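You operate a simulated robot arm through the tools that you are given. There is no shell and no other tool.

You run a simulated robot arm. Do the job below in one go: nothing can be reset, and whatever is moved stays where it is left.

TASK
Fetch the grey mixer insert from the top of the tool chest and set it on the top behind the red groove. Put the 5 pleated filter from the red bay of the side bench on the top of the tool chest and the 10 pleated filter on the pump bay of the side bench. Put the clear bottle labelled "hose" from the panel bay of the side bench on the shelf under the blue groove and the clear bottle marked "RIG" on top of the yellow strap block. Put one of the black nozzles from the shelf under the red groove on top of the brown red band mixers box. Take the short mid red pipe and put it on top of the fittings box. Pull the drawer of the board counter open. The order is free. Set down upright: pleated filter, clear bottle, short mid red pipe.
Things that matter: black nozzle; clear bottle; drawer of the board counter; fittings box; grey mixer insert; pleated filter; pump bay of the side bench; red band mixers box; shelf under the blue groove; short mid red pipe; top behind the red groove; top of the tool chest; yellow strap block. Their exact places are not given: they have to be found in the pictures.

Only the result counts: the job must be done as asked and must still hold three seconds after the hand-in. Knocking over, shifting, dropping, spilling or breaking anything else fails it.

THE ROBOT
A 7-joint arm with a two-finger gripper on a trunk, on a base that drives. Base frame: it is fixed to the floor where the robot stands at the start and does not move with it; the origin is under the middle of the robot, x ahead of it, y to its left, z up. Lengths are in mm, angles in rad, forces in N, time in s.
With the tool pointing down near the work surface it reaches from about 200 to 700 mm from the robot's upright axis, wherever it stands. Its first joint turns from -2.897 to 2.897 rad. Places, roughly: black nozzle [-3250, -2000, 500]; clear bottle [-500, 1250, 1000]; drawer of the board counter [-5000, -4100, 700]; fittings box [-4500, -3250, 500]; grey mixer insert [750, 1750, 1000]; pleated filter [-250, 1500, 1000]; pump bay of the side bench [-900, 900, 800]; red band mixers box [-3000, -1500, 500]; shelf under the blue groove [-2200, -600, 500]; short mid red pipe [-2500, -1000, 1000]; top behind the red groove (59x13 cm) [-2840, -1300, 860]; top of the tool chest [1100, 1800, 900]; yellow strap block (6x6x3 cm) [-700, 1200, 900]. Payload 2.94 kg.
The TCP is the grasp point between the finger pads, 30 mm short of the fingertips. In the tool frame z runs along the fingers and y along their closing line. Largest opening 138 mm; the body of the gripper starts 109 mm behind the TCP.
Orientation is that of the tool frame in the base frame, as [roll, pitch, yaw] about the fixed x, y, z axes, in that order (R = Rz(yaw) Ry(pitch) Rx(roll)). With the fingers straight down and closing along the base's y, the tool's x points along the base's -x, its y along +y and its z along -z.

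THE INTERFACE
- The arm moves only by the tool apply_moves. Its argument "motion" is one flat list of numbers, 7 for each row, row after row: the shift along the tool's x, y, z in mm, then the turn, a rotation vector about the tool's x, y, z in rad, then the opening in per cent of the stroke, from 0 (shut) to 100 (fully open). In form: [tx, ty, tz, wx, wy, wz, grip, tx, ty, tz, wx, wy, wz, grip, ...]. A call has 1 to 20 rows; each row is the pose to reach, as a shift and turn from the pose commanded when the call began, along the tool's axes at that moment. Rows are played at 5 a second. More than 50 mm and 0.15 rad between two rows, or a gripper value outside its range, and nothing of the call is played. Where a pose cannot be reached the arm comes as near as it can. A force on the tool above 40 N (or 10 N above the force at the start of the call, whichever is more), or a blocked arm, ends the call early, and 0.2 s more pass. The fingers move at their own pace and stop on an object; they squeeze with about 38 N. The grip force told is the motor's: it shows also when the fingers shut on nothing. Time passes only in rows, and 0.2 s behind the last, so rows that repeat a pose let the fingers close. The reply holds the time, the measured pose of the TCP, the force on the tool along the base axes, the opening and the grip force, in the units named above and with some noise, with the torque about the TCP (base axes, N m) and any sound that the robot's microphone picked up.
- Cameras (640 x 400 px; columns grow to the right, rows downward): "scene" is now at [18, 137.4, 1480.5]; the picture's right is [0.09, -1.00, 0.00], its down [-0.47, -0.04, -0.88] and it looks along [0.88, 0.08, -0.48] (base axes); focal length 278 px, centre (320, 200). "wrist" rides on the gripper at [71, 19, -146] in the tool frame; the picture's right is [-0.26, 0.97, 0.00], its down [-0.85, -0.23, -0.48] and it looks along [-0.46, -0.13, 0.88] (tool axes); focal length 280 px, centre (320, 200).
- capture(camera): a new picture of that camera. No time passes.
- slide_trunk(by): slides the trunk up (or, below 0, down) by that many mm; the arm and the scene camera ride with it, the base frame stays. It gives what a move gives, with no picture.
- steer(legs): drives the robot by 1 to 6 legs, each [ahead, left, turn to the left] in mm, mm and rad, along the robot's own axes; the way and the turn of a leg run together, so that a leg with both is an arc; at most 1500 mm and 3.142 rad a leg. The arm and the cameras ride along, it lands a little off, and it stops where it bumps. It gives what a move gives.
- turn_head(pan, tilt): turns the head with the scene camera to pan (to the left, within 1.501 rad either way) and tilt (down, from -0.506 to 1.204), counted from straight ahead of the robot. It gives what a move gives.
- point_at(camera, pixels): there is no depth. For up to 12 entries [column, row, z] of the newest picture of that camera ("zoom" is the newest enlarged one), the place [x, y] in the base frame at which the ray of that pixel passes the height z, good to about 2 mm, but the place of the scene camera against the robot may be out by one fixed shift of up to 18 mm in any direction. No time passes.
- inspect(camera, box): a new picture of the part [left, top, right, bottom] of that camera's present view, enlarged. No time passes.
- hand_in(): hands the job in; it is judged then, once.

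Open the gripper and draw the arm clear of the work before you hand the job in, unless the task says otherwise.

The tools are called after "Request:" as name(argument=value, ...) on one line, values as JSON. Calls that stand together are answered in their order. apply_moves: Moves the arm, as the interface text tells. Its arguments: {"type":"object","properties":{"motion":{"type":"array","items":{"type":"number"}}},"required":["motion"]} The other tools are called the same way: slide_trunk (by) slides the trunk up or down; steer (legs) drives the base; turn_head (pan, tilt) turns the head that bears the scene camera; capture (camera) takes a picture; point_at (camera, pixels) gives the place at which the rays of pixels pass given heights; inspect (camera, box) takes an enlarged picture of a part of a camera's view; hand_in () hands the job in.

At the start:

```text
t: 0.0
ee_pos: [432.5, 5.0, 1223.8]
tool_rot: [3.139, 0.0, 3.14]
ft_force: [-0.1, -0.3, -0.5]
moment: [0.0, -0.02, 0.03]
finger_gap: 138.0
finger_force: 0.0
trunk travel left (down, up): [-300.0, 154.0]
robot x, y, heading: [-2.2, 2.9, -0.002]
head pan, tilt: [0.087, 0.496]
```

scene: 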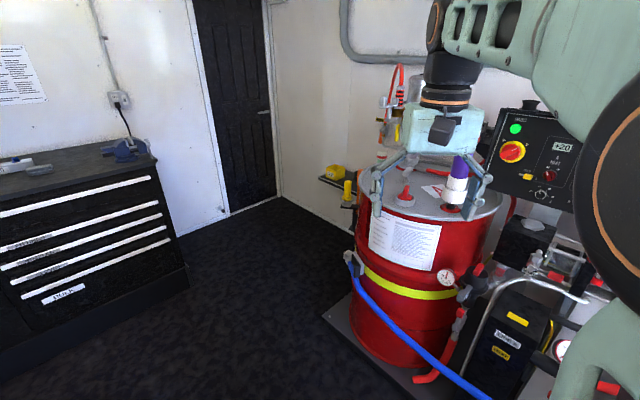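
wrist: 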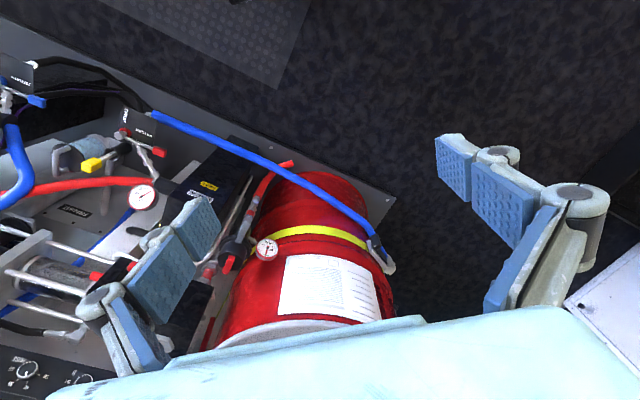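

The start pictures show the red drum ahead and the tool chest to the left (columns 0-190). I'll turn the head to the left to look around at the chest and the side bench.

Request:
turn_head(pan=1.0, tilt=0.4)

Request:
capture(camera="scene")

```text
t: 1.2
ee_pos: [432.2, 4.8, 1225.5]
tool_rot: [3.14, 0.0, 3.141]
ft_force: [0.3, 0.2, 0.9]
moment: [-0.01, 0.01, 0.0]
finger_gap: 138.1
finger_force: 0.1
trunk travel left (down, up): [-300.0, 154.0]
robot x, y, heading: [-1.0, 1.9, -0.0]
head pan, tilt: [1.0, 0.4]
```

```text
taken
```

scene: 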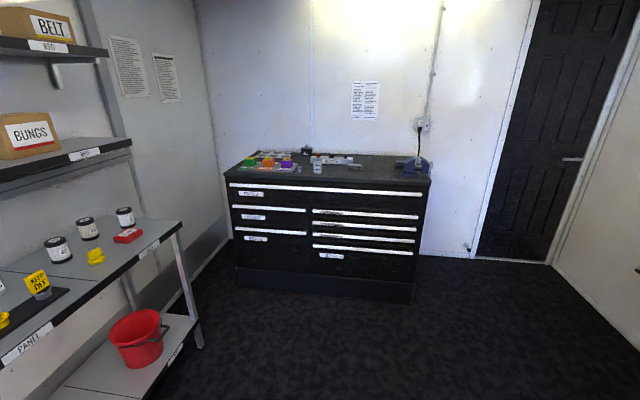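

The tool chest is at columns 225-430 and the side bench on the left. I'll zoom in on both.

Request:
inspect(camera="scene", box=[220, 130, 440, 267])

Request:
inspect(camera="scene", box=[0, 180, 220, 318])

Request:
turn_head(pan=1.5, tilt=0.4)

Request:
capture(camera="scene")

```text
2.91 times, centred on (330, 198) of scene
```

zoom: 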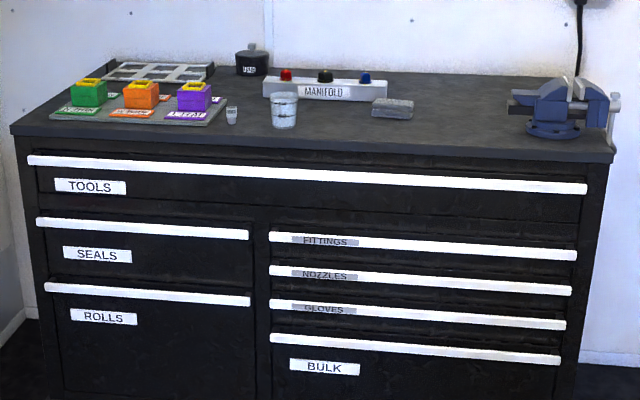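

```text
2.90 times, centred on (110, 249) of scene
```

zoom: 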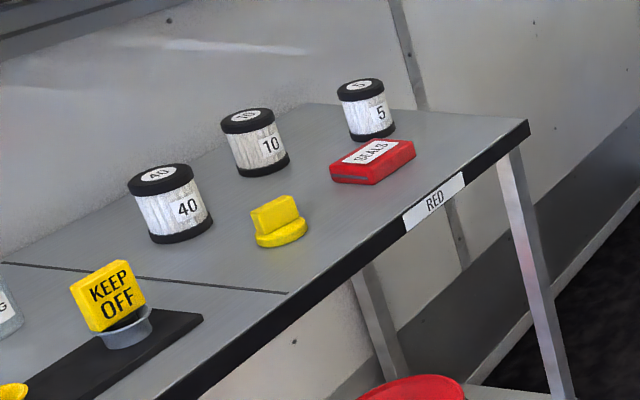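

```text
t: 2.1
ee_pos: [432.4, 5.8, 1224.1]
tool_rot: [3.139, 0.002, 3.141]
ft_force: [-0.7, -0.2, -0.3]
moment: [-0.02, 0.03, 0.03]
finger_gap: 137.8
finger_force: 0.1
trunk travel left (down, up): [-300.0, 154.0]
robot x, y, heading: [1.3, -1.9, -0.003]
head pan, tilt: [1.499, 0.4]
```

```text
taken
```

scene: 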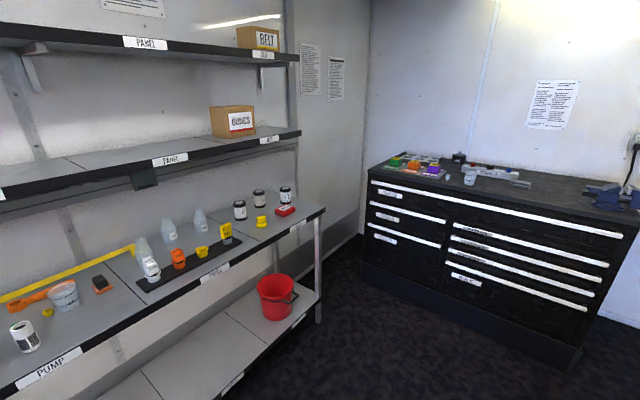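

The side bench is now wholly in view: red bay (240-300, 200-230), panel bay (140-240), pump bay on the left. I'll zoom in on its parts.

Request:
inspect(camera="scene", box=[130, 170, 330, 295])

Request:
inspect(camera="scene", box=[0, 225, 240, 375])

Request:
inspect(camera="scene", box=[370, 140, 530, 240])

Request:
inspect(camera="scene", box=[0, 0, 320, 200])

```text
3.20 times, centred on (230, 232) of scene
```

zoom: 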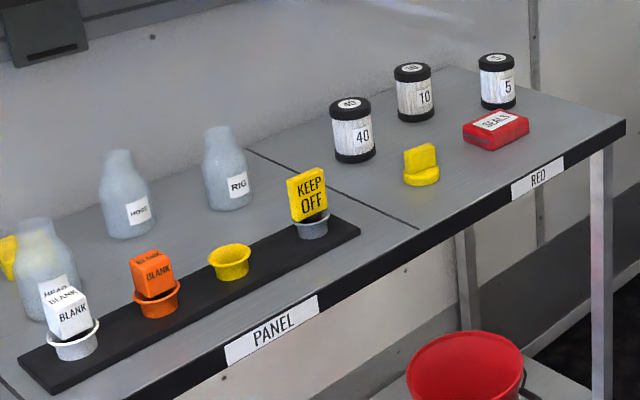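

```text
2.67 times, centred on (120, 300) of scene
```

zoom: 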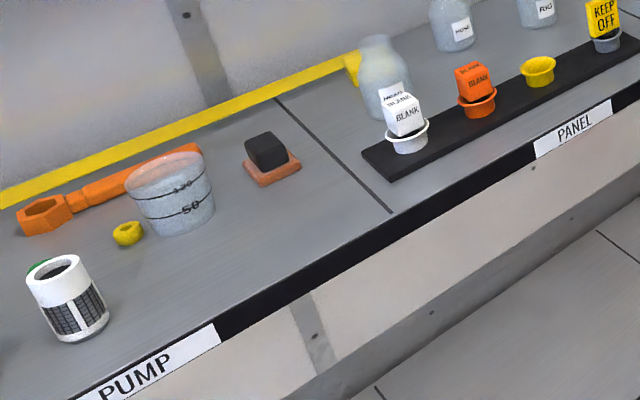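

```text
4.00 times, centred on (450, 190) of scene
```

zoom: 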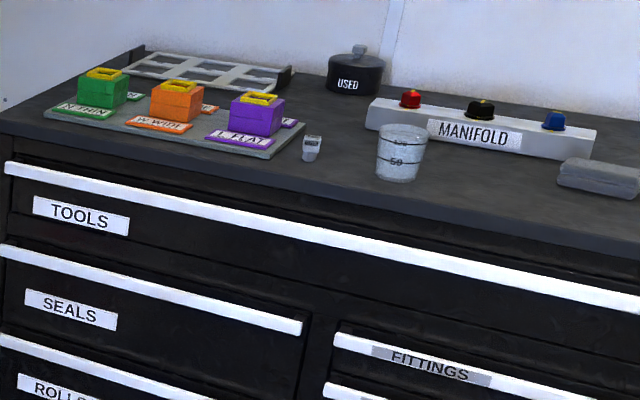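

```text
2.00 times, centred on (160, 100) of scene
```

zoom: 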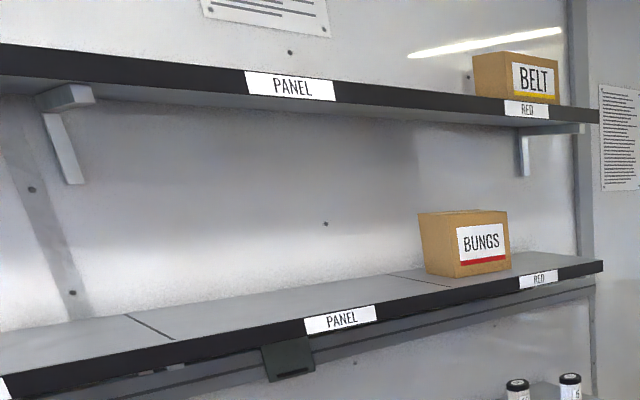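

The 5 and 10 filters stand in the red bay, the HOSE and RIG bottles in the panel bay. I'll get the coordinates of main items at z=800 and look at the grey insert on the chest.

Request:
point_at(camera="scene", pixels=[[285, 202, 800], [259, 208, 800], [240, 219, 800], [322, 212, 800], [170, 241, 800], [201, 233, 800], [140, 258, 800], [62, 309, 800], [100, 291, 800], [25, 350, 800], [5, 398, 800], [470, 184, 900]])

Request:
inspect(camera="scene", box=[60, 230, 180, 305])

Request:
inspect(camera="scene", box=[420, 160, 540, 205])

```text
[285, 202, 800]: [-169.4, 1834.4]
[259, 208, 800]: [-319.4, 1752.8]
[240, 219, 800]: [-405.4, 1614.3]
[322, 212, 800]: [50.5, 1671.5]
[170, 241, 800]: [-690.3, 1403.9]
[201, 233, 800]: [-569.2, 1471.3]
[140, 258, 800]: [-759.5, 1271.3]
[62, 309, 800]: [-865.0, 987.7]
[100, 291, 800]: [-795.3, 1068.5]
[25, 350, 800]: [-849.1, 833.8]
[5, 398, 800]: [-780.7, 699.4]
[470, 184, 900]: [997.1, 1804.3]
```

```text
5.33 times, centred on (120, 268) of scene
```

zoom: 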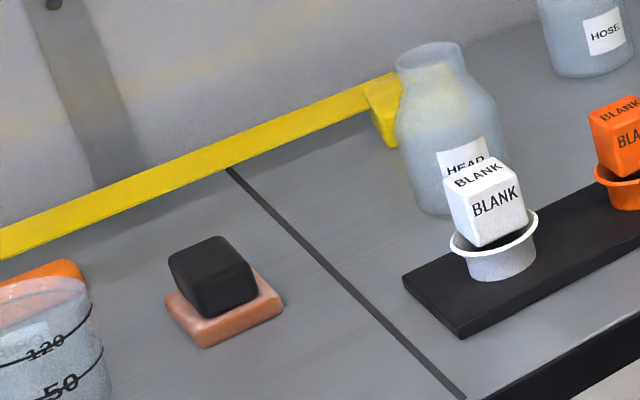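

```text
5.33 times, centred on (480, 182) of scene
```

zoom: 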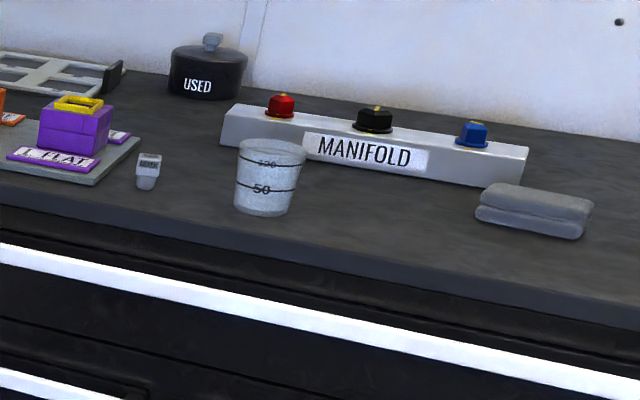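

The grey insert seems to be the small labelled part at zoom (148,170). Next I'll look to the right of the robot before turning.

Request:
turn_head(pan=-0.5, tilt=0.5)

Request:
capture(camera="scene")

Request:
turn_head(pan=-1.5, tilt=0.4)

Request:
capture(camera="scene")

```text
t: 4.1
ee_pos: [432.8, 5.3, 1223.5]
tool_rot: [3.14, 0.0, 3.141]
ft_force: [0.3, 0.9, -0.9]
moment: [-0.01, 0.0, 0.0]
finger_gap: 137.9
finger_force: 0.1
trunk travel left (down, up): [-300.0, 154.0]
robot x, y, heading: [1.8, -1.6, 0.001]
head pan, tilt: [-0.499, 0.499]
```

```text
taken
```

scene: 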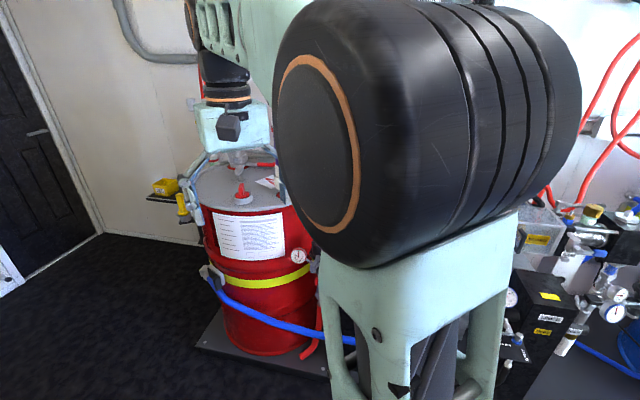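

```text
t: 5.3
ee_pos: [431.8, 5.0, 1225.7]
tool_rot: [3.14, -0.001, 3.141]
ft_force: [0.1, 0.1, 0.1]
moment: [0.01, 0.04, 0.01]
finger_gap: 138.1
finger_force: 0.0
trunk travel left (down, up): [-300.0, 154.0]
robot x, y, heading: [3.1, -1.2, -0.001]
head pan, tilt: [-1.499, 0.4]
```

```text
taken
```

scene: 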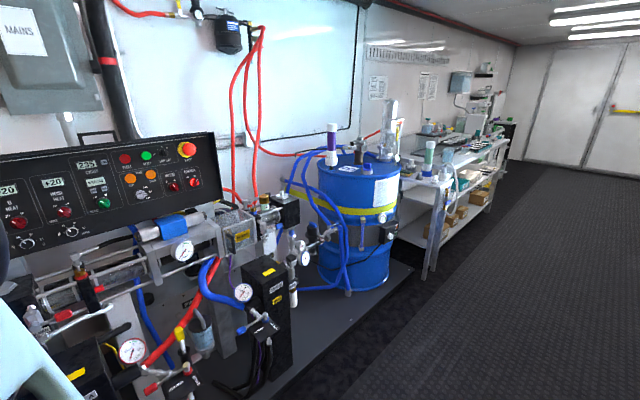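

The long bench on the right wall runs away toward the far end. I'll zoom in on it.

Request:
inspect(camera="scene", box=[380, 60, 540, 290])

Request:
inspect(camera="scene", box=[400, 100, 528, 180])

```text
1.74 times, centred on (460, 175) of scene
```

zoom: 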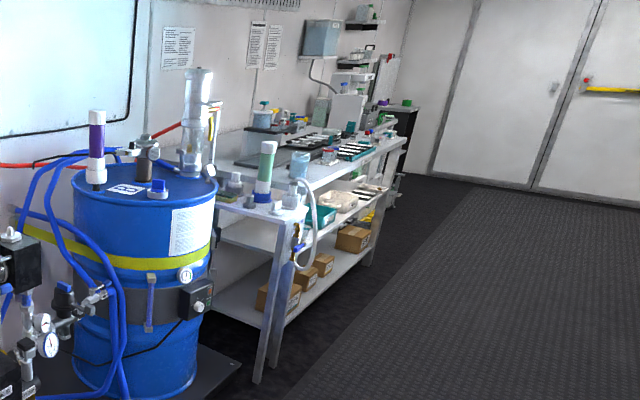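

```text
5.00 times, centred on (464, 140) of scene
```

zoom: 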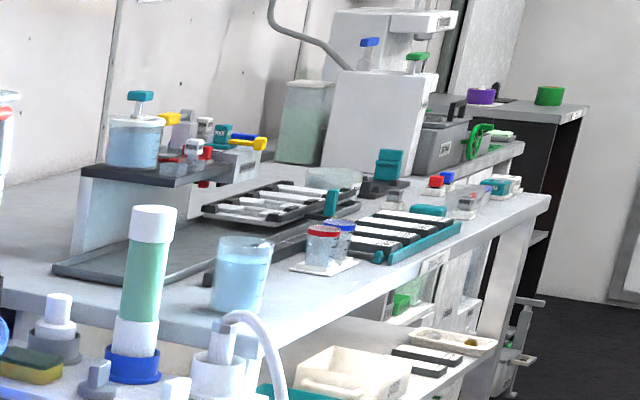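

The right bench is clear now. I'll begin with the side bench: turn the robot to face it square on (heading about 2.43), then look.

Request:
steer(legs=[[0, 0, 2.434]])

Request:
turn_head(pan=0.0, tilt=0.5)

Request:
capture(camera="scene")

Request:
turn_head(pan=0.5, tilt=0.4)

Request:
capture(camera="scene")

```text
t: 11.5
ee_pos: [-327.7, 283.2, 1225.6]
tool_rot: [3.138, 0.0, -0.725]
ft_force: [0.6, 0.4, 0.4]
moment: [0.02, 0.01, -0.03]
finger_gap: 137.9
finger_force: 0.0
trunk travel left (down, up): [-300.0, 154.0]
robot x, y, heading: [1.0, -2.7, 2.416]
head pan, tilt: [-1.499, 0.4]
```

```text
t: 13.1
ee_pos: [-327.2, 283.1, 1225.5]
tool_rot: [3.14, 0.001, -0.724]
ft_force: [-0.1, -0.4, -0.4]
moment: [0.0, 0.01, -0.02]
finger_gap: 138.1
finger_force: 0.1
trunk travel left (down, up): [-300.0, 154.0]
robot x, y, heading: [-2.3, -2.2, 2.417]
head pan, tilt: [0.0, 0.499]
```

```text
taken
```

scene: 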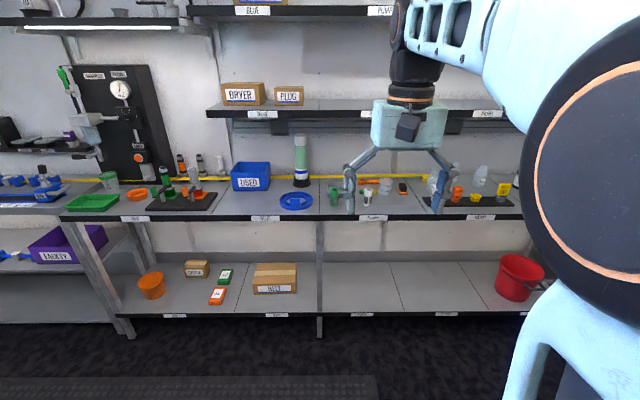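

```text
t: 14.0
ee_pos: [-327.5, 282.6, 1224.0]
tool_rot: [3.141, 0.0, -0.725]
ft_force: [0.0, -0.2, -0.4]
moment: [-0.02, -0.01, -0.01]
finger_gap: 138.1
finger_force: 0.1
trunk travel left (down, up): [-300.0, 154.0]
robot x, y, heading: [0.2, 0.4, 2.412]
head pan, tilt: [0.499, 0.4]
```

```text
taken
```

scene: 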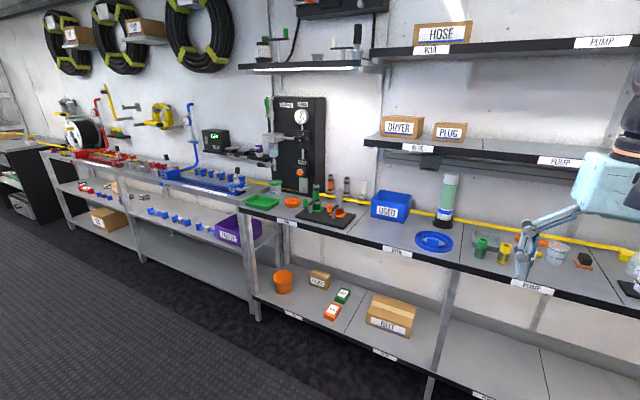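

The bench front edge is nearly horizontal in the picture (row 217), so heading 2.417 is normal to it. I'll look straight down to see the robot's own footprint before driving close.

Request:
turn_head(pan=0.6, tilt=1.2)

Request:
capture(camera="scene")

Request:
turn_head(pan=-0.4, tilt=0.4)

Request:
capture(camera="scene")

```text
t: 15.1
ee_pos: [-326.1, 282.8, 1224.7]
tool_rot: [3.139, -0.002, -0.727]
ft_force: [-0.8, -0.7, -0.2]
moment: [0.0, 0.01, 0.0]
finger_gap: 138.0
finger_force: 0.1
trunk travel left (down, up): [-300.0, 154.0]
robot x, y, heading: [0.3, 0.5, 2.42]
head pan, tilt: [0.6, 1.201]
```

```text
taken
```

scene: 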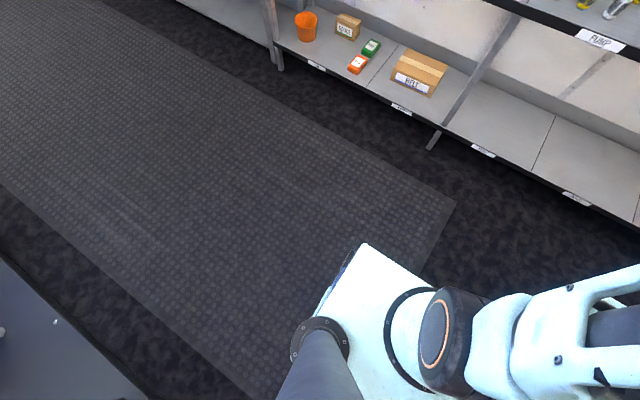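

```text
t: 16.4
ee_pos: [-326.5, 283.3, 1224.0]
tool_rot: [3.138, -0.001, -0.724]
ft_force: [-0.1, -0.1, -0.6]
moment: [0.01, 0.01, 0.01]
finger_gap: 138.0
finger_force: 0.0
trunk travel left (down, up): [-300.0, 154.0]
robot x, y, heading: [0.4, 0.7, 2.416]
head pan, tilt: [-0.4, 0.4]
```

```text
taken
```

scene: 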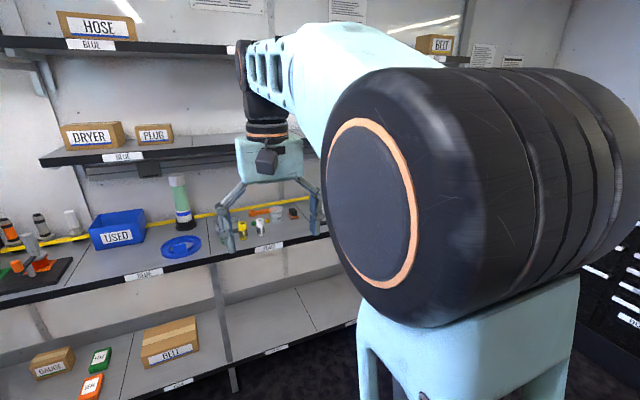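

I'll check the footprint to the left side too (pan 1.5, tilt 1.2), because approaching with the bench on the robot's left may let me stand nearer.

Request:
turn_head(pan=1.5, tilt=1.2)

Request:
capture(camera="scene")

Request:
point_at(camera="scene", pixels=[[320, 200, 0], [320, 200, 400]])

Request:
turn_head(pan=0.2, tilt=1.2)

Request:
capture(camera="scene")

```text
t: 18.3
ee_pos: [-326.5, 283.1, 1224.0]
tool_rot: [3.14, 0.0, -0.726]
ft_force: [-0.5, 0.3, -0.2]
moment: [0.03, 0.0, 0.04]
finger_gap: 137.9
finger_force: 0.1
trunk travel left (down, up): [-300.0, 154.0]
robot x, y, heading: [-3.8, -0.8, 2.418]
head pan, tilt: [1.499, 1.201]
```

```text
taken
```

scene: 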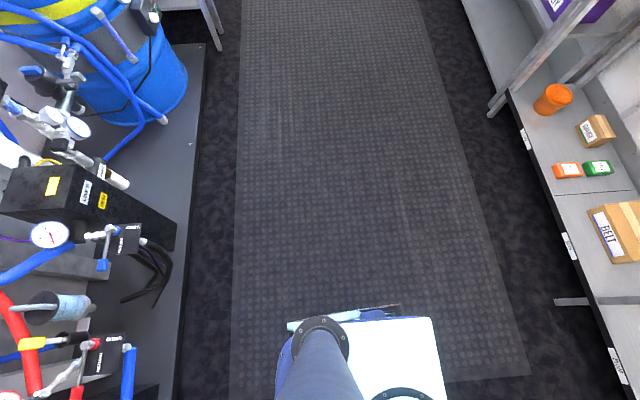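

```text
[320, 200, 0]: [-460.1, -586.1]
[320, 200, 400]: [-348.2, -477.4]
```

```text
t: 19.7
ee_pos: [-327.0, 283.3, 1224.5]
tool_rot: [3.139, 0.0, -0.727]
ft_force: [0.9, -0.2, 0.2]
moment: [0.01, 0.01, 0.0]
finger_gap: 137.7
finger_force: 0.0
trunk travel left (down, up): [-300.0, 154.0]
robot x, y, heading: [3.0, -0.9, 2.411]
head pan, tilt: [0.201, 1.201]
```

```text
taken
```

scene: 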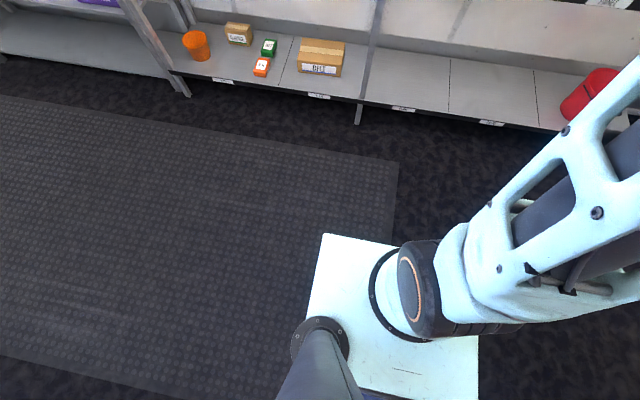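

The plate of the robot is about ±190 mm wide and up to ~300 mm ahead, so I'll turn so the bench lies on the left (heading ≈0.846), drive along it by 700 mm and then 550 mm toward it.

Request:
steer(legs=[[0, 0, -1.571], [750, 0, 0], [0, 550, 0]])

Request:
turn_head(pan=1.5, tilt=0.6)

Request:
capture(camera="scene")

Request:
turn_head(pan=0.8, tilt=0.5)

Request:
capture(camera="scene")

```text
t: 32.7
ee_pos: [342.4, 1282.1, 1225.0]
tool_rot: [3.14, -0.002, -2.268]
ft_force: [0.7, -0.4, -0.1]
moment: [0.01, 0.02, -0.01]
finger_gap: 138.1
finger_force: 0.0
trunk travel left (down, up): [-300.0, 154.0]
robot x, y, heading: [69.7, 947.6, 0.876]
head pan, tilt: [0.201, 1.201]
```

```text
t: 34.1
ee_pos: [340.5, 1281.3, 1224.2]
tool_rot: [3.14, -0.001, -2.266]
ft_force: [0.1, -0.1, -0.3]
moment: [-0.01, 0.0, -0.01]
finger_gap: 138.2
finger_force: 0.2
trunk travel left (down, up): [-300.0, 154.0]
robot x, y, heading: [67.4, 948.6, 0.874]
head pan, tilt: [1.499, 0.6]
```

```text
taken
```

scene: 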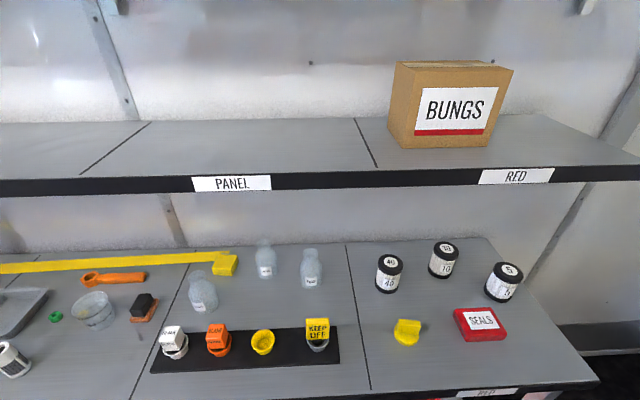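

```text
t: 35.2
ee_pos: [340.8, 1281.9, 1224.5]
tool_rot: [3.138, 0.0, -2.266]
ft_force: [-0.1, -0.8, 0.4]
moment: [-0.01, -0.01, 0.01]
finger_gap: 138.1
finger_force: 0.1
trunk travel left (down, up): [-300.0, 154.0]
robot x, y, heading: [70.7, 945.5, 0.877]
head pan, tilt: [0.799, 0.499]
```

```text
taken
```

scene: 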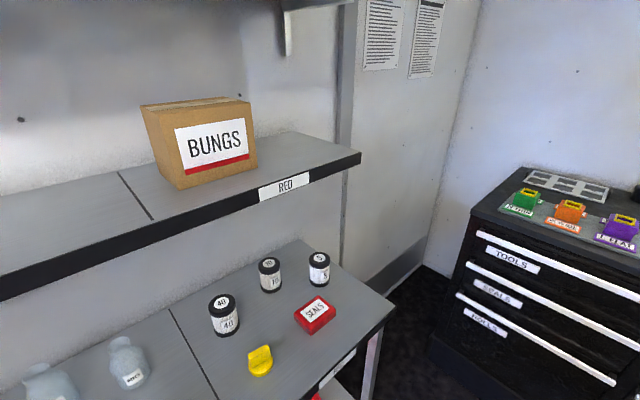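

Now everything on the bench is seen well, with the yellow strap end block at (224,265). I'll zoom in for the labels and compute positions.

Request:
turn_head(pan=1.5, tilt=0.7)

Request:
capture(camera="scene")

Request:
inspect(camera="scene", box=[180, 190, 340, 290])

Request:
inspect(camera="scene", box=[360, 190, 560, 315])

```text
t: 36.3
ee_pos: [341.2, 1283.0, 1225.5]
tool_rot: [3.139, 0.001, -2.269]
ft_force: [0.0, -0.8, 0.3]
moment: [0.0, 0.01, 0.01]
finger_gap: 138.1
finger_force: 0.0
trunk travel left (down, up): [-300.0, 154.0]
robot x, y, heading: [70.3, 947.9, 0.872]
head pan, tilt: [1.499, 0.7]
```

```text
taken
```

scene: 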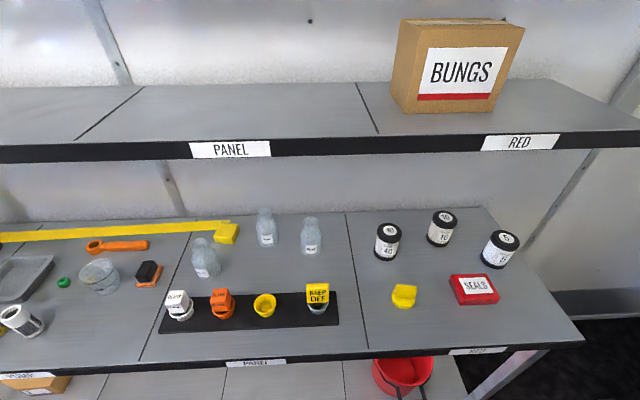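

```text
4.00 times, centred on (260, 240) of scene
```

zoom: 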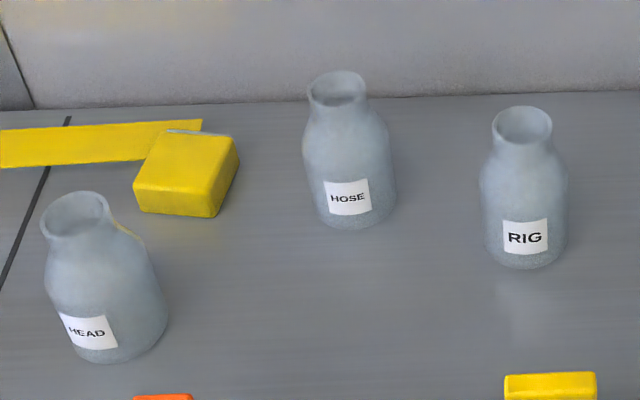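

```text
3.20 times, centred on (460, 252) of scene
```

zoom: 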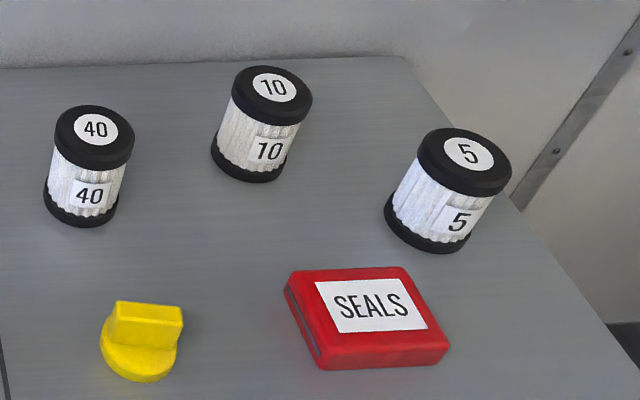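

I'll fix the bench height by comparing the corner seen from the first place (50.5,1671.5 at z=800) with the present view at several heights.

Request:
point_at(camera="scene", pixels=[[583, 341, 800], [583, 341, 830], [583, 341, 860], [583, 341, 1480], [583, 341, 1400], [440, 243, 800], [440, 243, 860], [312, 253, 800], [312, 253, 860], [268, 245, 800], [268, 245, 860]])

```text
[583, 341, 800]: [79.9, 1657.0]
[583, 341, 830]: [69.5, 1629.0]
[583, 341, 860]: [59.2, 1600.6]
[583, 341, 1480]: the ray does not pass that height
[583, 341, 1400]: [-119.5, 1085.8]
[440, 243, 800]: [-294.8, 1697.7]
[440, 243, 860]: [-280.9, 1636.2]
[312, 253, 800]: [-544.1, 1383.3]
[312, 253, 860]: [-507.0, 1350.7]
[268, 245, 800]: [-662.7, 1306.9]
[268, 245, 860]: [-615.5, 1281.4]
```

I'll get rays for tops and bases of filters, bottles and the yellow block, to find their places and heights.

Request:
point_at(camera="scene", pixels=[[493.8, 264, 820], [505.3, 239.4, 900], [505.3, 239.4, 930], [438, 241, 820], [445, 216.6, 900], [445, 216.6, 930], [311, 252, 820], [310.5, 221, 970], [267, 243, 820], [264.5, 212, 970], [227.5, 231, 850], [319, 330, 820]])

```text
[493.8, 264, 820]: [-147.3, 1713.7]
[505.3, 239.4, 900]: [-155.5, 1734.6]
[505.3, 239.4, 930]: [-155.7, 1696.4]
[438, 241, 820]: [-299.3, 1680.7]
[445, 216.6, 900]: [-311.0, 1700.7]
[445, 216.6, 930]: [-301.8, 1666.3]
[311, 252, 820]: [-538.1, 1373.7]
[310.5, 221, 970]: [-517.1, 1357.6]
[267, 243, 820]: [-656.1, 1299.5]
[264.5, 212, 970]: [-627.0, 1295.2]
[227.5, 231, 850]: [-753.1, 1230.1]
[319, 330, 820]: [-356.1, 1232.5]
```

Estimates: bench top z≈815, front edge ≈458 mm from the robot axis, an overhead shelf (front edge ≈200 mm behind the bench edge, underside ≈1215), so I will use a tilted grasp. I'll drive 365 mm along and turn to face the bench by the filters.

Request:
steer(legs=[[365, 0, 0], [0, 0, 1.541]])

Request:
turn_head(pan=0.15, tilt=0.8)

Request:
capture(camera="scene")

Request:
capture(camera="wrist")

```text
t: 42.4
ee_pos: [-17.3, 1519.8, 1224.9]
tool_rot: [3.14, -0.002, -0.737]
ft_force: [0.0, -0.3, 0.1]
moment: [0.03, -0.01, 0.01]
finger_gap: 138.1
finger_force: 0.0
trunk travel left (down, up): [-300.0, 154.0]
robot x, y, heading: [307.1, 1235.3, 2.406]
head pan, tilt: [1.499, 0.7]
```

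```text
t: 43.9
ee_pos: [-16.8, 1519.6, 1224.9]
tool_rot: [3.141, 0.001, -0.736]
ft_force: [-0.1, 0.2, 0.0]
moment: [-0.02, -0.01, -0.02]
finger_gap: 138.1
finger_force: 0.1
trunk travel left (down, up): [-300.0, 154.0]
robot x, y, heading: [304.8, 1235.0, 2.407]
head pan, tilt: [0.15, 0.799]
```

```text
taken
```

scene: 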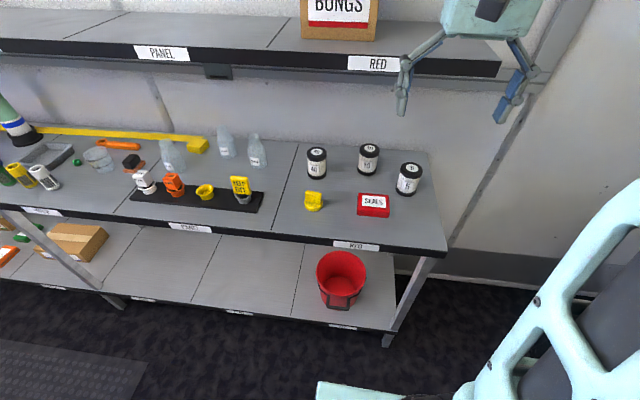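

```text
taken
```

wrist: 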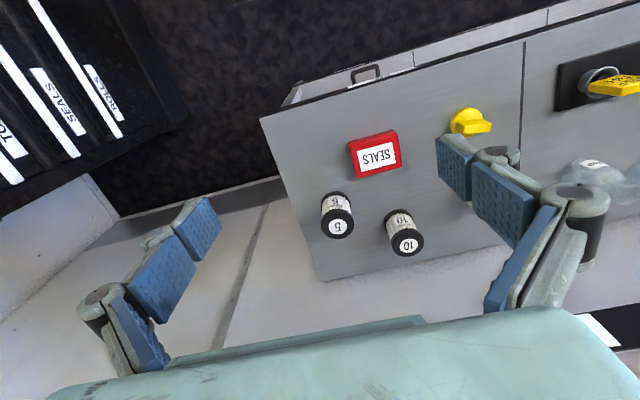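

The wrist camera sees the 5 filter top at (338,227) and the 10 at (408,247), the bench corner at (262,117). I'll cast rays from both cameras to fix heights.

Request:
point_at(camera="wrist", pixels=[[338, 227, 900], [338, 227, 930], [408, 246, 900], [408, 246, 930], [262, 118, 800], [262, 118, 830], [262, 118, 860], [322, 281, 800], [322, 281, 830], [523, 41, 815]])

Request:
point_at(camera="scene", pixels=[[412, 167, 900], [412, 167, 930], [370, 148, 900], [370, 148, 930], [446, 249, 800], [446, 249, 830], [446, 249, 860], [429, 153, 800], [429, 153, 830], [271, 237, 815]])

Request:
inspect(camera="wrist", box=[250, 100, 490, 250])

```text
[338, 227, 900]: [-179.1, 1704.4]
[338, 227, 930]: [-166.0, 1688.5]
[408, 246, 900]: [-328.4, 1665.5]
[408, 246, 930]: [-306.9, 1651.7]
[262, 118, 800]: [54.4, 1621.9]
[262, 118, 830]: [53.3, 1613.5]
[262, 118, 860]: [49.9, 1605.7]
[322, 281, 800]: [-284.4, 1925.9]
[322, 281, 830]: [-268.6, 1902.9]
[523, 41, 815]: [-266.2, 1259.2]
```

```text
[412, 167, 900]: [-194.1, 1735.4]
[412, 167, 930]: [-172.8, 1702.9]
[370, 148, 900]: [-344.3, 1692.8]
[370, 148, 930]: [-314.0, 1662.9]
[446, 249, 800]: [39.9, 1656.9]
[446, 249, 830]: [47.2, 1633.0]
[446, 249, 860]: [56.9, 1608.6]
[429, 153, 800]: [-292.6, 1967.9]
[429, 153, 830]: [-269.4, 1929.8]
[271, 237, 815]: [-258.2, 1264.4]
```

```text
2.67 times, centred on (370, 175) of wrist
```

zoom: 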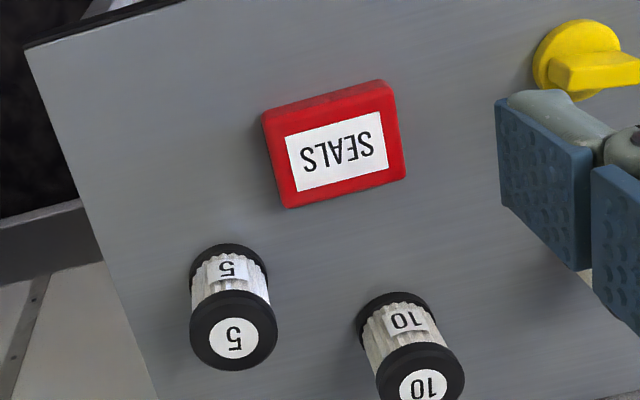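

Bench edge direction u≈(0.667,0.745), edge 441 mm ahead. I'll move the arm to a 45°-tilted pre-grasp in front of the 10 filter (its top ≈(-321,1661)), with the gripper partly open, and look again.

Request:
apply_moves(motion=[-27, 12, 31, 0, -0.098, 0, 90, -54, 25, 62, 0, -0.196, 0, 80, -80, 37, 93, 0, -0.294, 0, 76, -107, 50, 124, 0, -0.392, 0, 76, -134, 62, 156, 0, -0.49, 0, 76, -161, 74, 187, 0, -0.589, 0, 76, -188, 87, 218, 0, -0.687, 0, 76, -214, 99, 249, 0, -0.785, 0, 76, -214, 99, 249, 0, -0.785, 0, 76])

Request:
capture(camera="wrist")

Request:
capture(camera="scene")

```text
t: 45.9
ee_pos: [-239.9, 1589.2, 977.1]
tool_rot: [3.139, 0.784, -0.738]
ft_force: [-0.8, -0.7, -0.5]
moment: [0.05, -0.03, -0.05]
finger_gap: 105.0
finger_force: 0.0
trunk travel left (down, up): [-300.0, 154.0]
robot x, y, heading: [307.8, 1232.0, 2.4]
head pan, tilt: [0.15, 0.799]
```

```text
taken
```

wrist: 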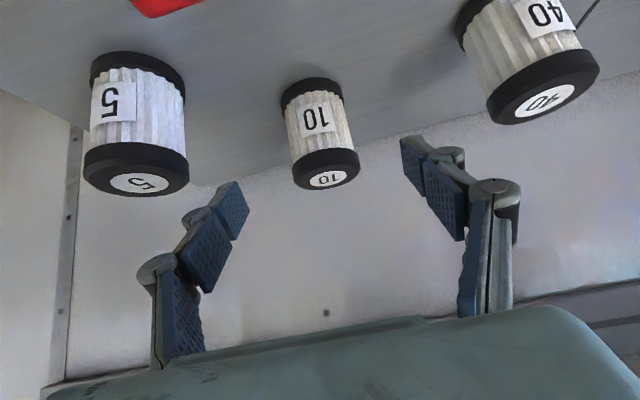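

```text
taken
```

scene: 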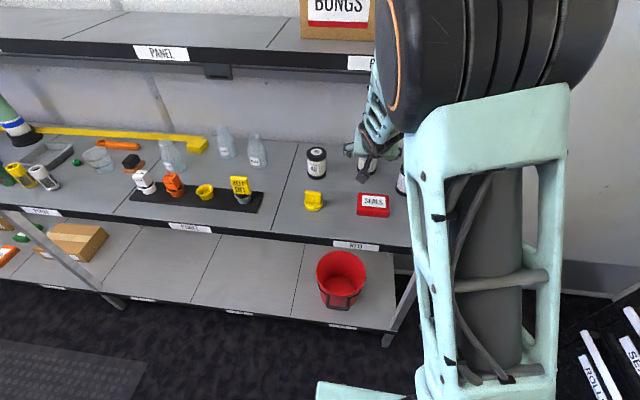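

The 10 filter is at (322,135) in the wrist view, centred between fingers. I'll intersect rays of its top label with the earlier wrist view to get heights.

Request:
point_at(camera="wrist", pixels=[[328, 178, 880], [328, 178, 900], [328, 178, 920], [308, 80, 810], [308, 80, 830], [137, 182, 900], [137, 182, 920], [346, 81, 820], [282, 92, 820], [293, 164, 910], [361, 158, 910]])

Request:
inspect(camera="wrist", box=[240, 60, 400, 200])

```text
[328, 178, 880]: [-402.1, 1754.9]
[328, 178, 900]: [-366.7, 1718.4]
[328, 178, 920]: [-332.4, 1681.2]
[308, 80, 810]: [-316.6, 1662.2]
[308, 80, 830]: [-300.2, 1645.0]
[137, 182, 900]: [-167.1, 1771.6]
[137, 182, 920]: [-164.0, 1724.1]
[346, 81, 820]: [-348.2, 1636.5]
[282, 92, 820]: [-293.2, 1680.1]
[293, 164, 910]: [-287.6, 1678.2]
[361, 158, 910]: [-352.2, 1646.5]
```

```text
2.86 times, centred on (320, 130) of wrist
```

zoom: 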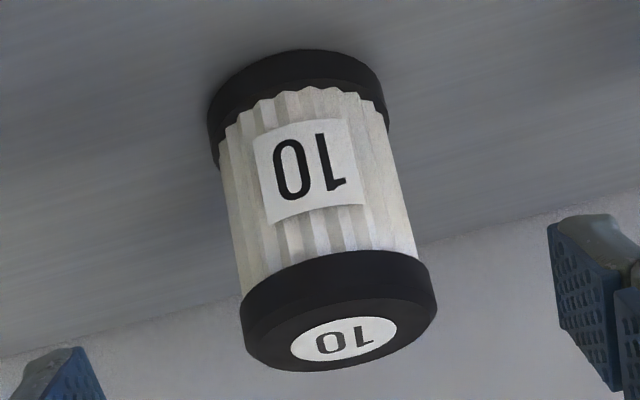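

Top of the 10 filter resolves to (-301,1648,938), its base to z≈853 and diameter ≈63 mm. I'll advance 114 mm along the fingers and close.

Request:
apply_moves(motion=[-2, -1, 38, 0, 0, 0, 76, -4, -2, 76, 0, 0, 0, 76, -6, -3, 114, 0, 0, 0, 76, -6, -3, 114, 0, 0, 0, 76])

Request:
capture(camera="wrist")

```text
t: 46.9
ee_pos: [-302.7, 1649.7, 897.7]
tool_rot: [3.14, 0.785, -0.737]
ft_force: [-0.4, 0.5, -0.6]
moment: [0.0, -0.02, 0.03]
finger_gap: 104.9
finger_force: 0.2
trunk travel left (down, up): [-300.0, 154.0]
robot x, y, heading: [305.2, 1234.9, 2.406]
head pan, tilt: [0.15, 0.799]
```

```text
taken
```

wrist: 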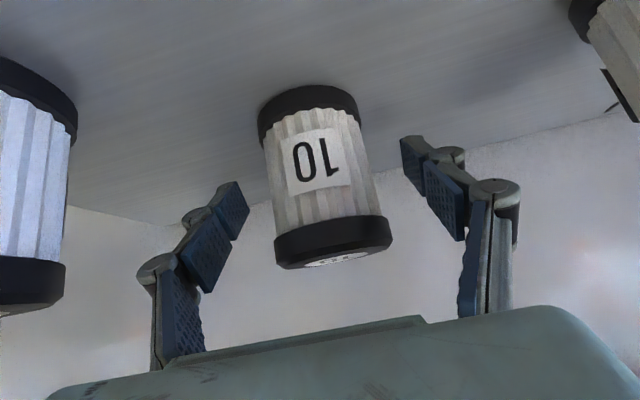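

The filter's middle sits at the TCP pixel (320,191). I close the gripper.

Request:
apply_moves(motion=[0, 0, 0, 0, 0, 0, 40, 0, 0, 0, 0, 0, 0, 20, 0, 0, 0, 0, 0, 0, 0, 0, 0, 0, 0, 0, 0, 0, 0, 0, 0, 0, 0, 0, 0])

```text
t: 48.1
ee_pos: [-301.7, 1650.6, 898.9]
tool_rot: [3.14, 0.784, -0.736]
ft_force: [-0.7, 0.3, 0.1]
moment: [-0.07, 0.05, 0.0]
finger_gap: 59.1
finger_force: 38.3
trunk travel left (down, up): [-300.0, 154.0]
robot x, y, heading: [306.1, 1231.4, 2.409]
head pan, tilt: [0.15, 0.799]
```

The grip holds at 59.1 mm. I lift the filter and draw it back clear of the bench edge.

Request:
apply_moves(motion=[-14, 0, -14, 0, 0, 0, 0, -28, 0, -28, 0, 0, 0, 0, -7, 0, -63.6, 0, 0, 0, 0, 10.7, 0, -102.5, 0, 0, 0, 0, 28.5, 0, -141.3, 0, 0, 0, 0, 46.2, 0, -180.2, 0, 0, 0, 0, 63.9, 0, -219.1, 0, 0, 0, 0, 81.7, 0, -257.9, 0, 0, 0, 0, 99.4, 0, -296.8, 0, 0, 0, 0, 120.7, 0, -332.1, 0, 0, 0, 0, 141.9, 0, -353.3, 0, 0, 0, 0])

Request:
capture(camera="wrist")

Request:
capture(camera="scene")

```text
t: 50.3
ee_pos: [-1.8, 1514.1, 965.3]
tool_rot: [2.994, 0.527, -1.118]
ft_force: [-0.5, 0.7, -0.8]
moment: [-0.02, 0.0, 0.0]
finger_gap: 59.4
finger_force: 38.2
trunk travel left (down, up): [-300.0, 154.0]
robot x, y, heading: [305.6, 1232.2, 2.406]
head pan, tilt: [0.15, 0.799]
stopped in row 10: the arm was blocked; the commanded pose is now the measured one
```

```text
taken
```

wrist: 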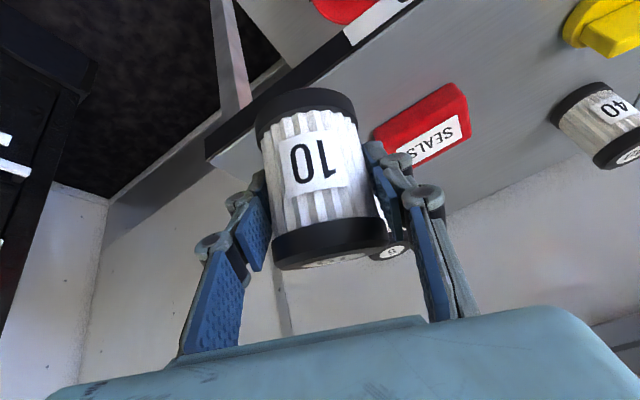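

```text
taken
```

scene: 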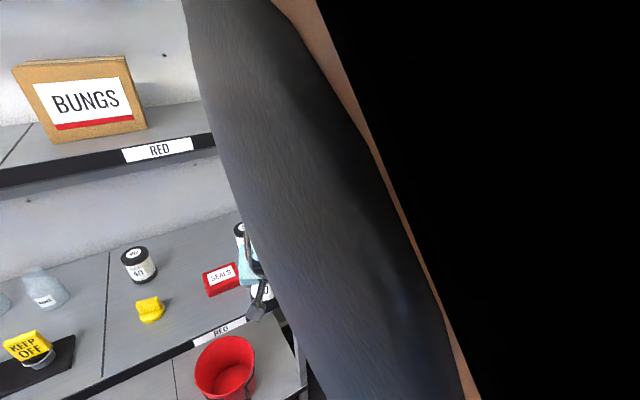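

The arm was blocked: with the 45° tilt the wrist came too near to the robot's axis and the elbow swung. The filter is still held; I'll restore a vertical tool at 450 mm ahead and z≈1060.

Request:
apply_moves(motion=[-12, 4, -11, 0.007, 0.091, -0.056, 0, -24, 8, -21, 0.014, 0.182, -0.111, 0, -36, 12, -32, 0.021, 0.273, -0.167, 0, -49, 16, -43, 0.028, 0.364, -0.223, 0, -61, 20, -54, 0.035, 0.455, -0.278, 0, -73, 25, -64, 0.042, 0.546, -0.334, 0, -73, 25, -64, 0.042, 0.546, -0.334, 0])

Request:
capture(camera="scene")

Request:
capture(camera="wrist")

```text
t: 51.9
ee_pos: [-31.3, 1530.4, 1060.4]
tool_rot: [-3.135, 0.009, -0.727]
ft_force: [0.6, 0.3, -0.1]
moment: [-0.01, 0.01, 0.02]
finger_gap: 59.2
finger_force: 37.7
trunk travel left (down, up): [-300.0, 154.0]
robot x, y, heading: [304.0, 1227.6, 2.404]
head pan, tilt: [0.15, 0.799]
```

```text
taken
```

scene: 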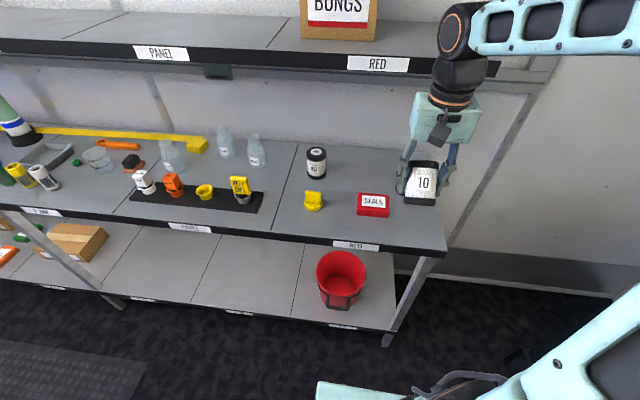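

```text
taken
```

wrist: 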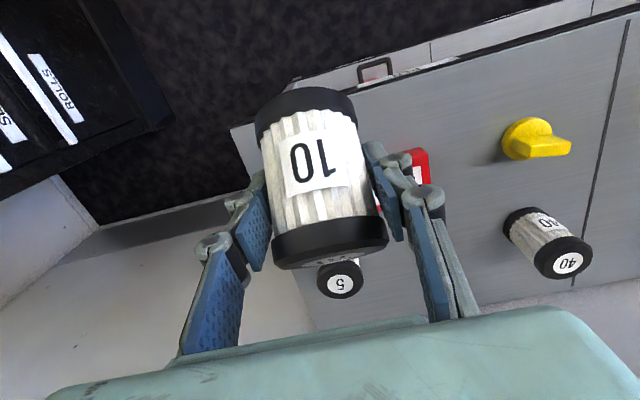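

The filter is held well, view restored. I'll back off 80 mm and drive 950 mm to the left, along the bench, to face the pump bay.

Request:
steer(legs=[[-80, 0, 0.008], [0, 950, 0]])

Request:
turn_head(pan=0.2, tilt=0.75)

Request:
capture(camera="scene")

Request:
capture(camera="wrist")

```text
t: 61.1
ee_pos: [-598.6, 772.4, 1060.7]
tool_rot: [-3.135, 0.007, -0.718]
ft_force: [-0.2, -0.2, -2.5]
moment: [0.03, 0.0, -0.01]
finger_gap: 59.4
finger_force: 38.1
trunk travel left (down, up): [-300.0, 154.0]
robot x, y, heading: [-256.0, 475.0, 2.418]
head pan, tilt: [0.15, 0.799]
```

```text
t: 61.7
ee_pos: [-599.8, 772.2, 1059.7]
tool_rot: [-3.134, 0.008, -0.718]
ft_force: [0.4, 0.1, -1.1]
moment: [0.0, 0.0, -0.01]
finger_gap: 59.4
finger_force: 38.0
trunk travel left (down, up): [-300.0, 154.0]
robot x, y, heading: [-258.4, 472.8, 2.417]
head pan, tilt: [0.201, 0.75]
```

```text
taken
```

scene: 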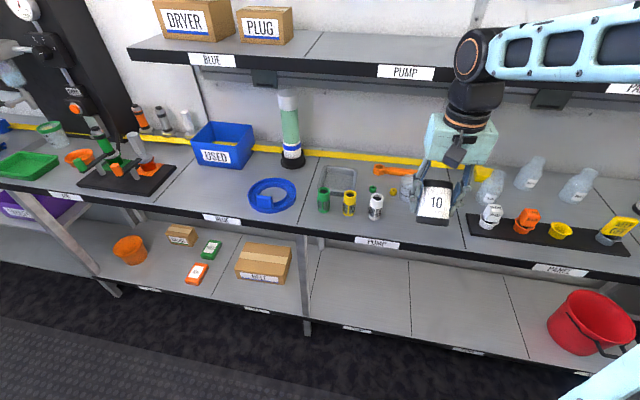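

```text
taken
```

wrist: 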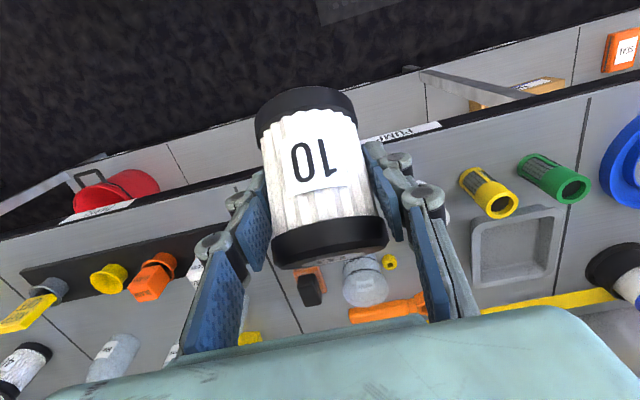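

The pump bay's free front strip lies between the white tube (375,207) and the panel divider. I'll measure positions at bench height 855.

Request:
point_at(camera="scene", pixels=[[375, 220, 855], [468, 236, 855], [469, 214, 855], [376, 239, 855], [408, 200, 855], [391, 190, 855], [350, 216, 855], [301, 235, 855], [470, 252, 855]])

Request:
point_at(camera="wrist", pixels=[[308, 270, 855], [312, 303, 880], [366, 303, 855], [345, 263, 855], [205, 240, 855], [447, 215, 880], [440, 128, 855], [200, 185, 855], [490, 205, 880], [245, 270, 855]])

Request:
inspect(camera="scene", box=[300, 130, 500, 255])

Request:
inspect(camera="wrist", box=[180, 120, 480, 330])

```text
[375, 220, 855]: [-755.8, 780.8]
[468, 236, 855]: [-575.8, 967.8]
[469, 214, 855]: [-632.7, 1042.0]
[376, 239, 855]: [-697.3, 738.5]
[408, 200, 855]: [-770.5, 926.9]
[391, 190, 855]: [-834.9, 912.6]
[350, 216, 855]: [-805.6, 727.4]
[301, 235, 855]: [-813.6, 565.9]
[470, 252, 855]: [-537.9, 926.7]
```

```text
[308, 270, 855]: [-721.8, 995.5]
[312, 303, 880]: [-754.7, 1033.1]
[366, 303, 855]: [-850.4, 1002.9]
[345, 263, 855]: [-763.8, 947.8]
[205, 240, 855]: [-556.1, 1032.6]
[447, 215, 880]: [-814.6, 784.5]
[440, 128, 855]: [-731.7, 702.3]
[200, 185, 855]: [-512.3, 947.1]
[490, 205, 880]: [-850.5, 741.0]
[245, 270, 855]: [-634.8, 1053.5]
```

```text
3.20 times, centred on (400, 192) of scene
```

zoom: 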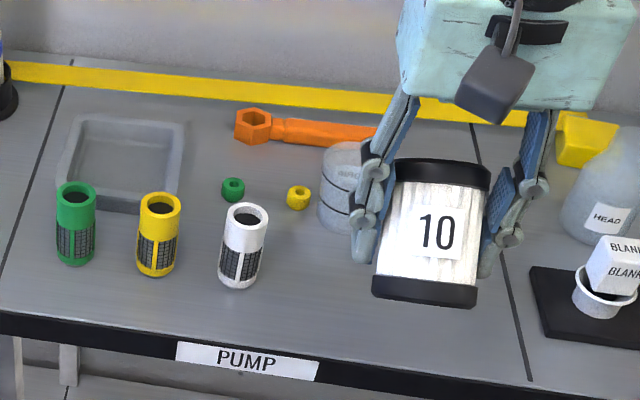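

```text
1.90 times, centred on (330, 225) of wrist
```

zoom: 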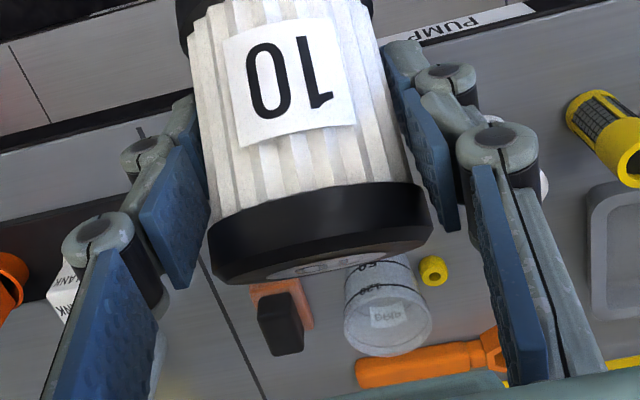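

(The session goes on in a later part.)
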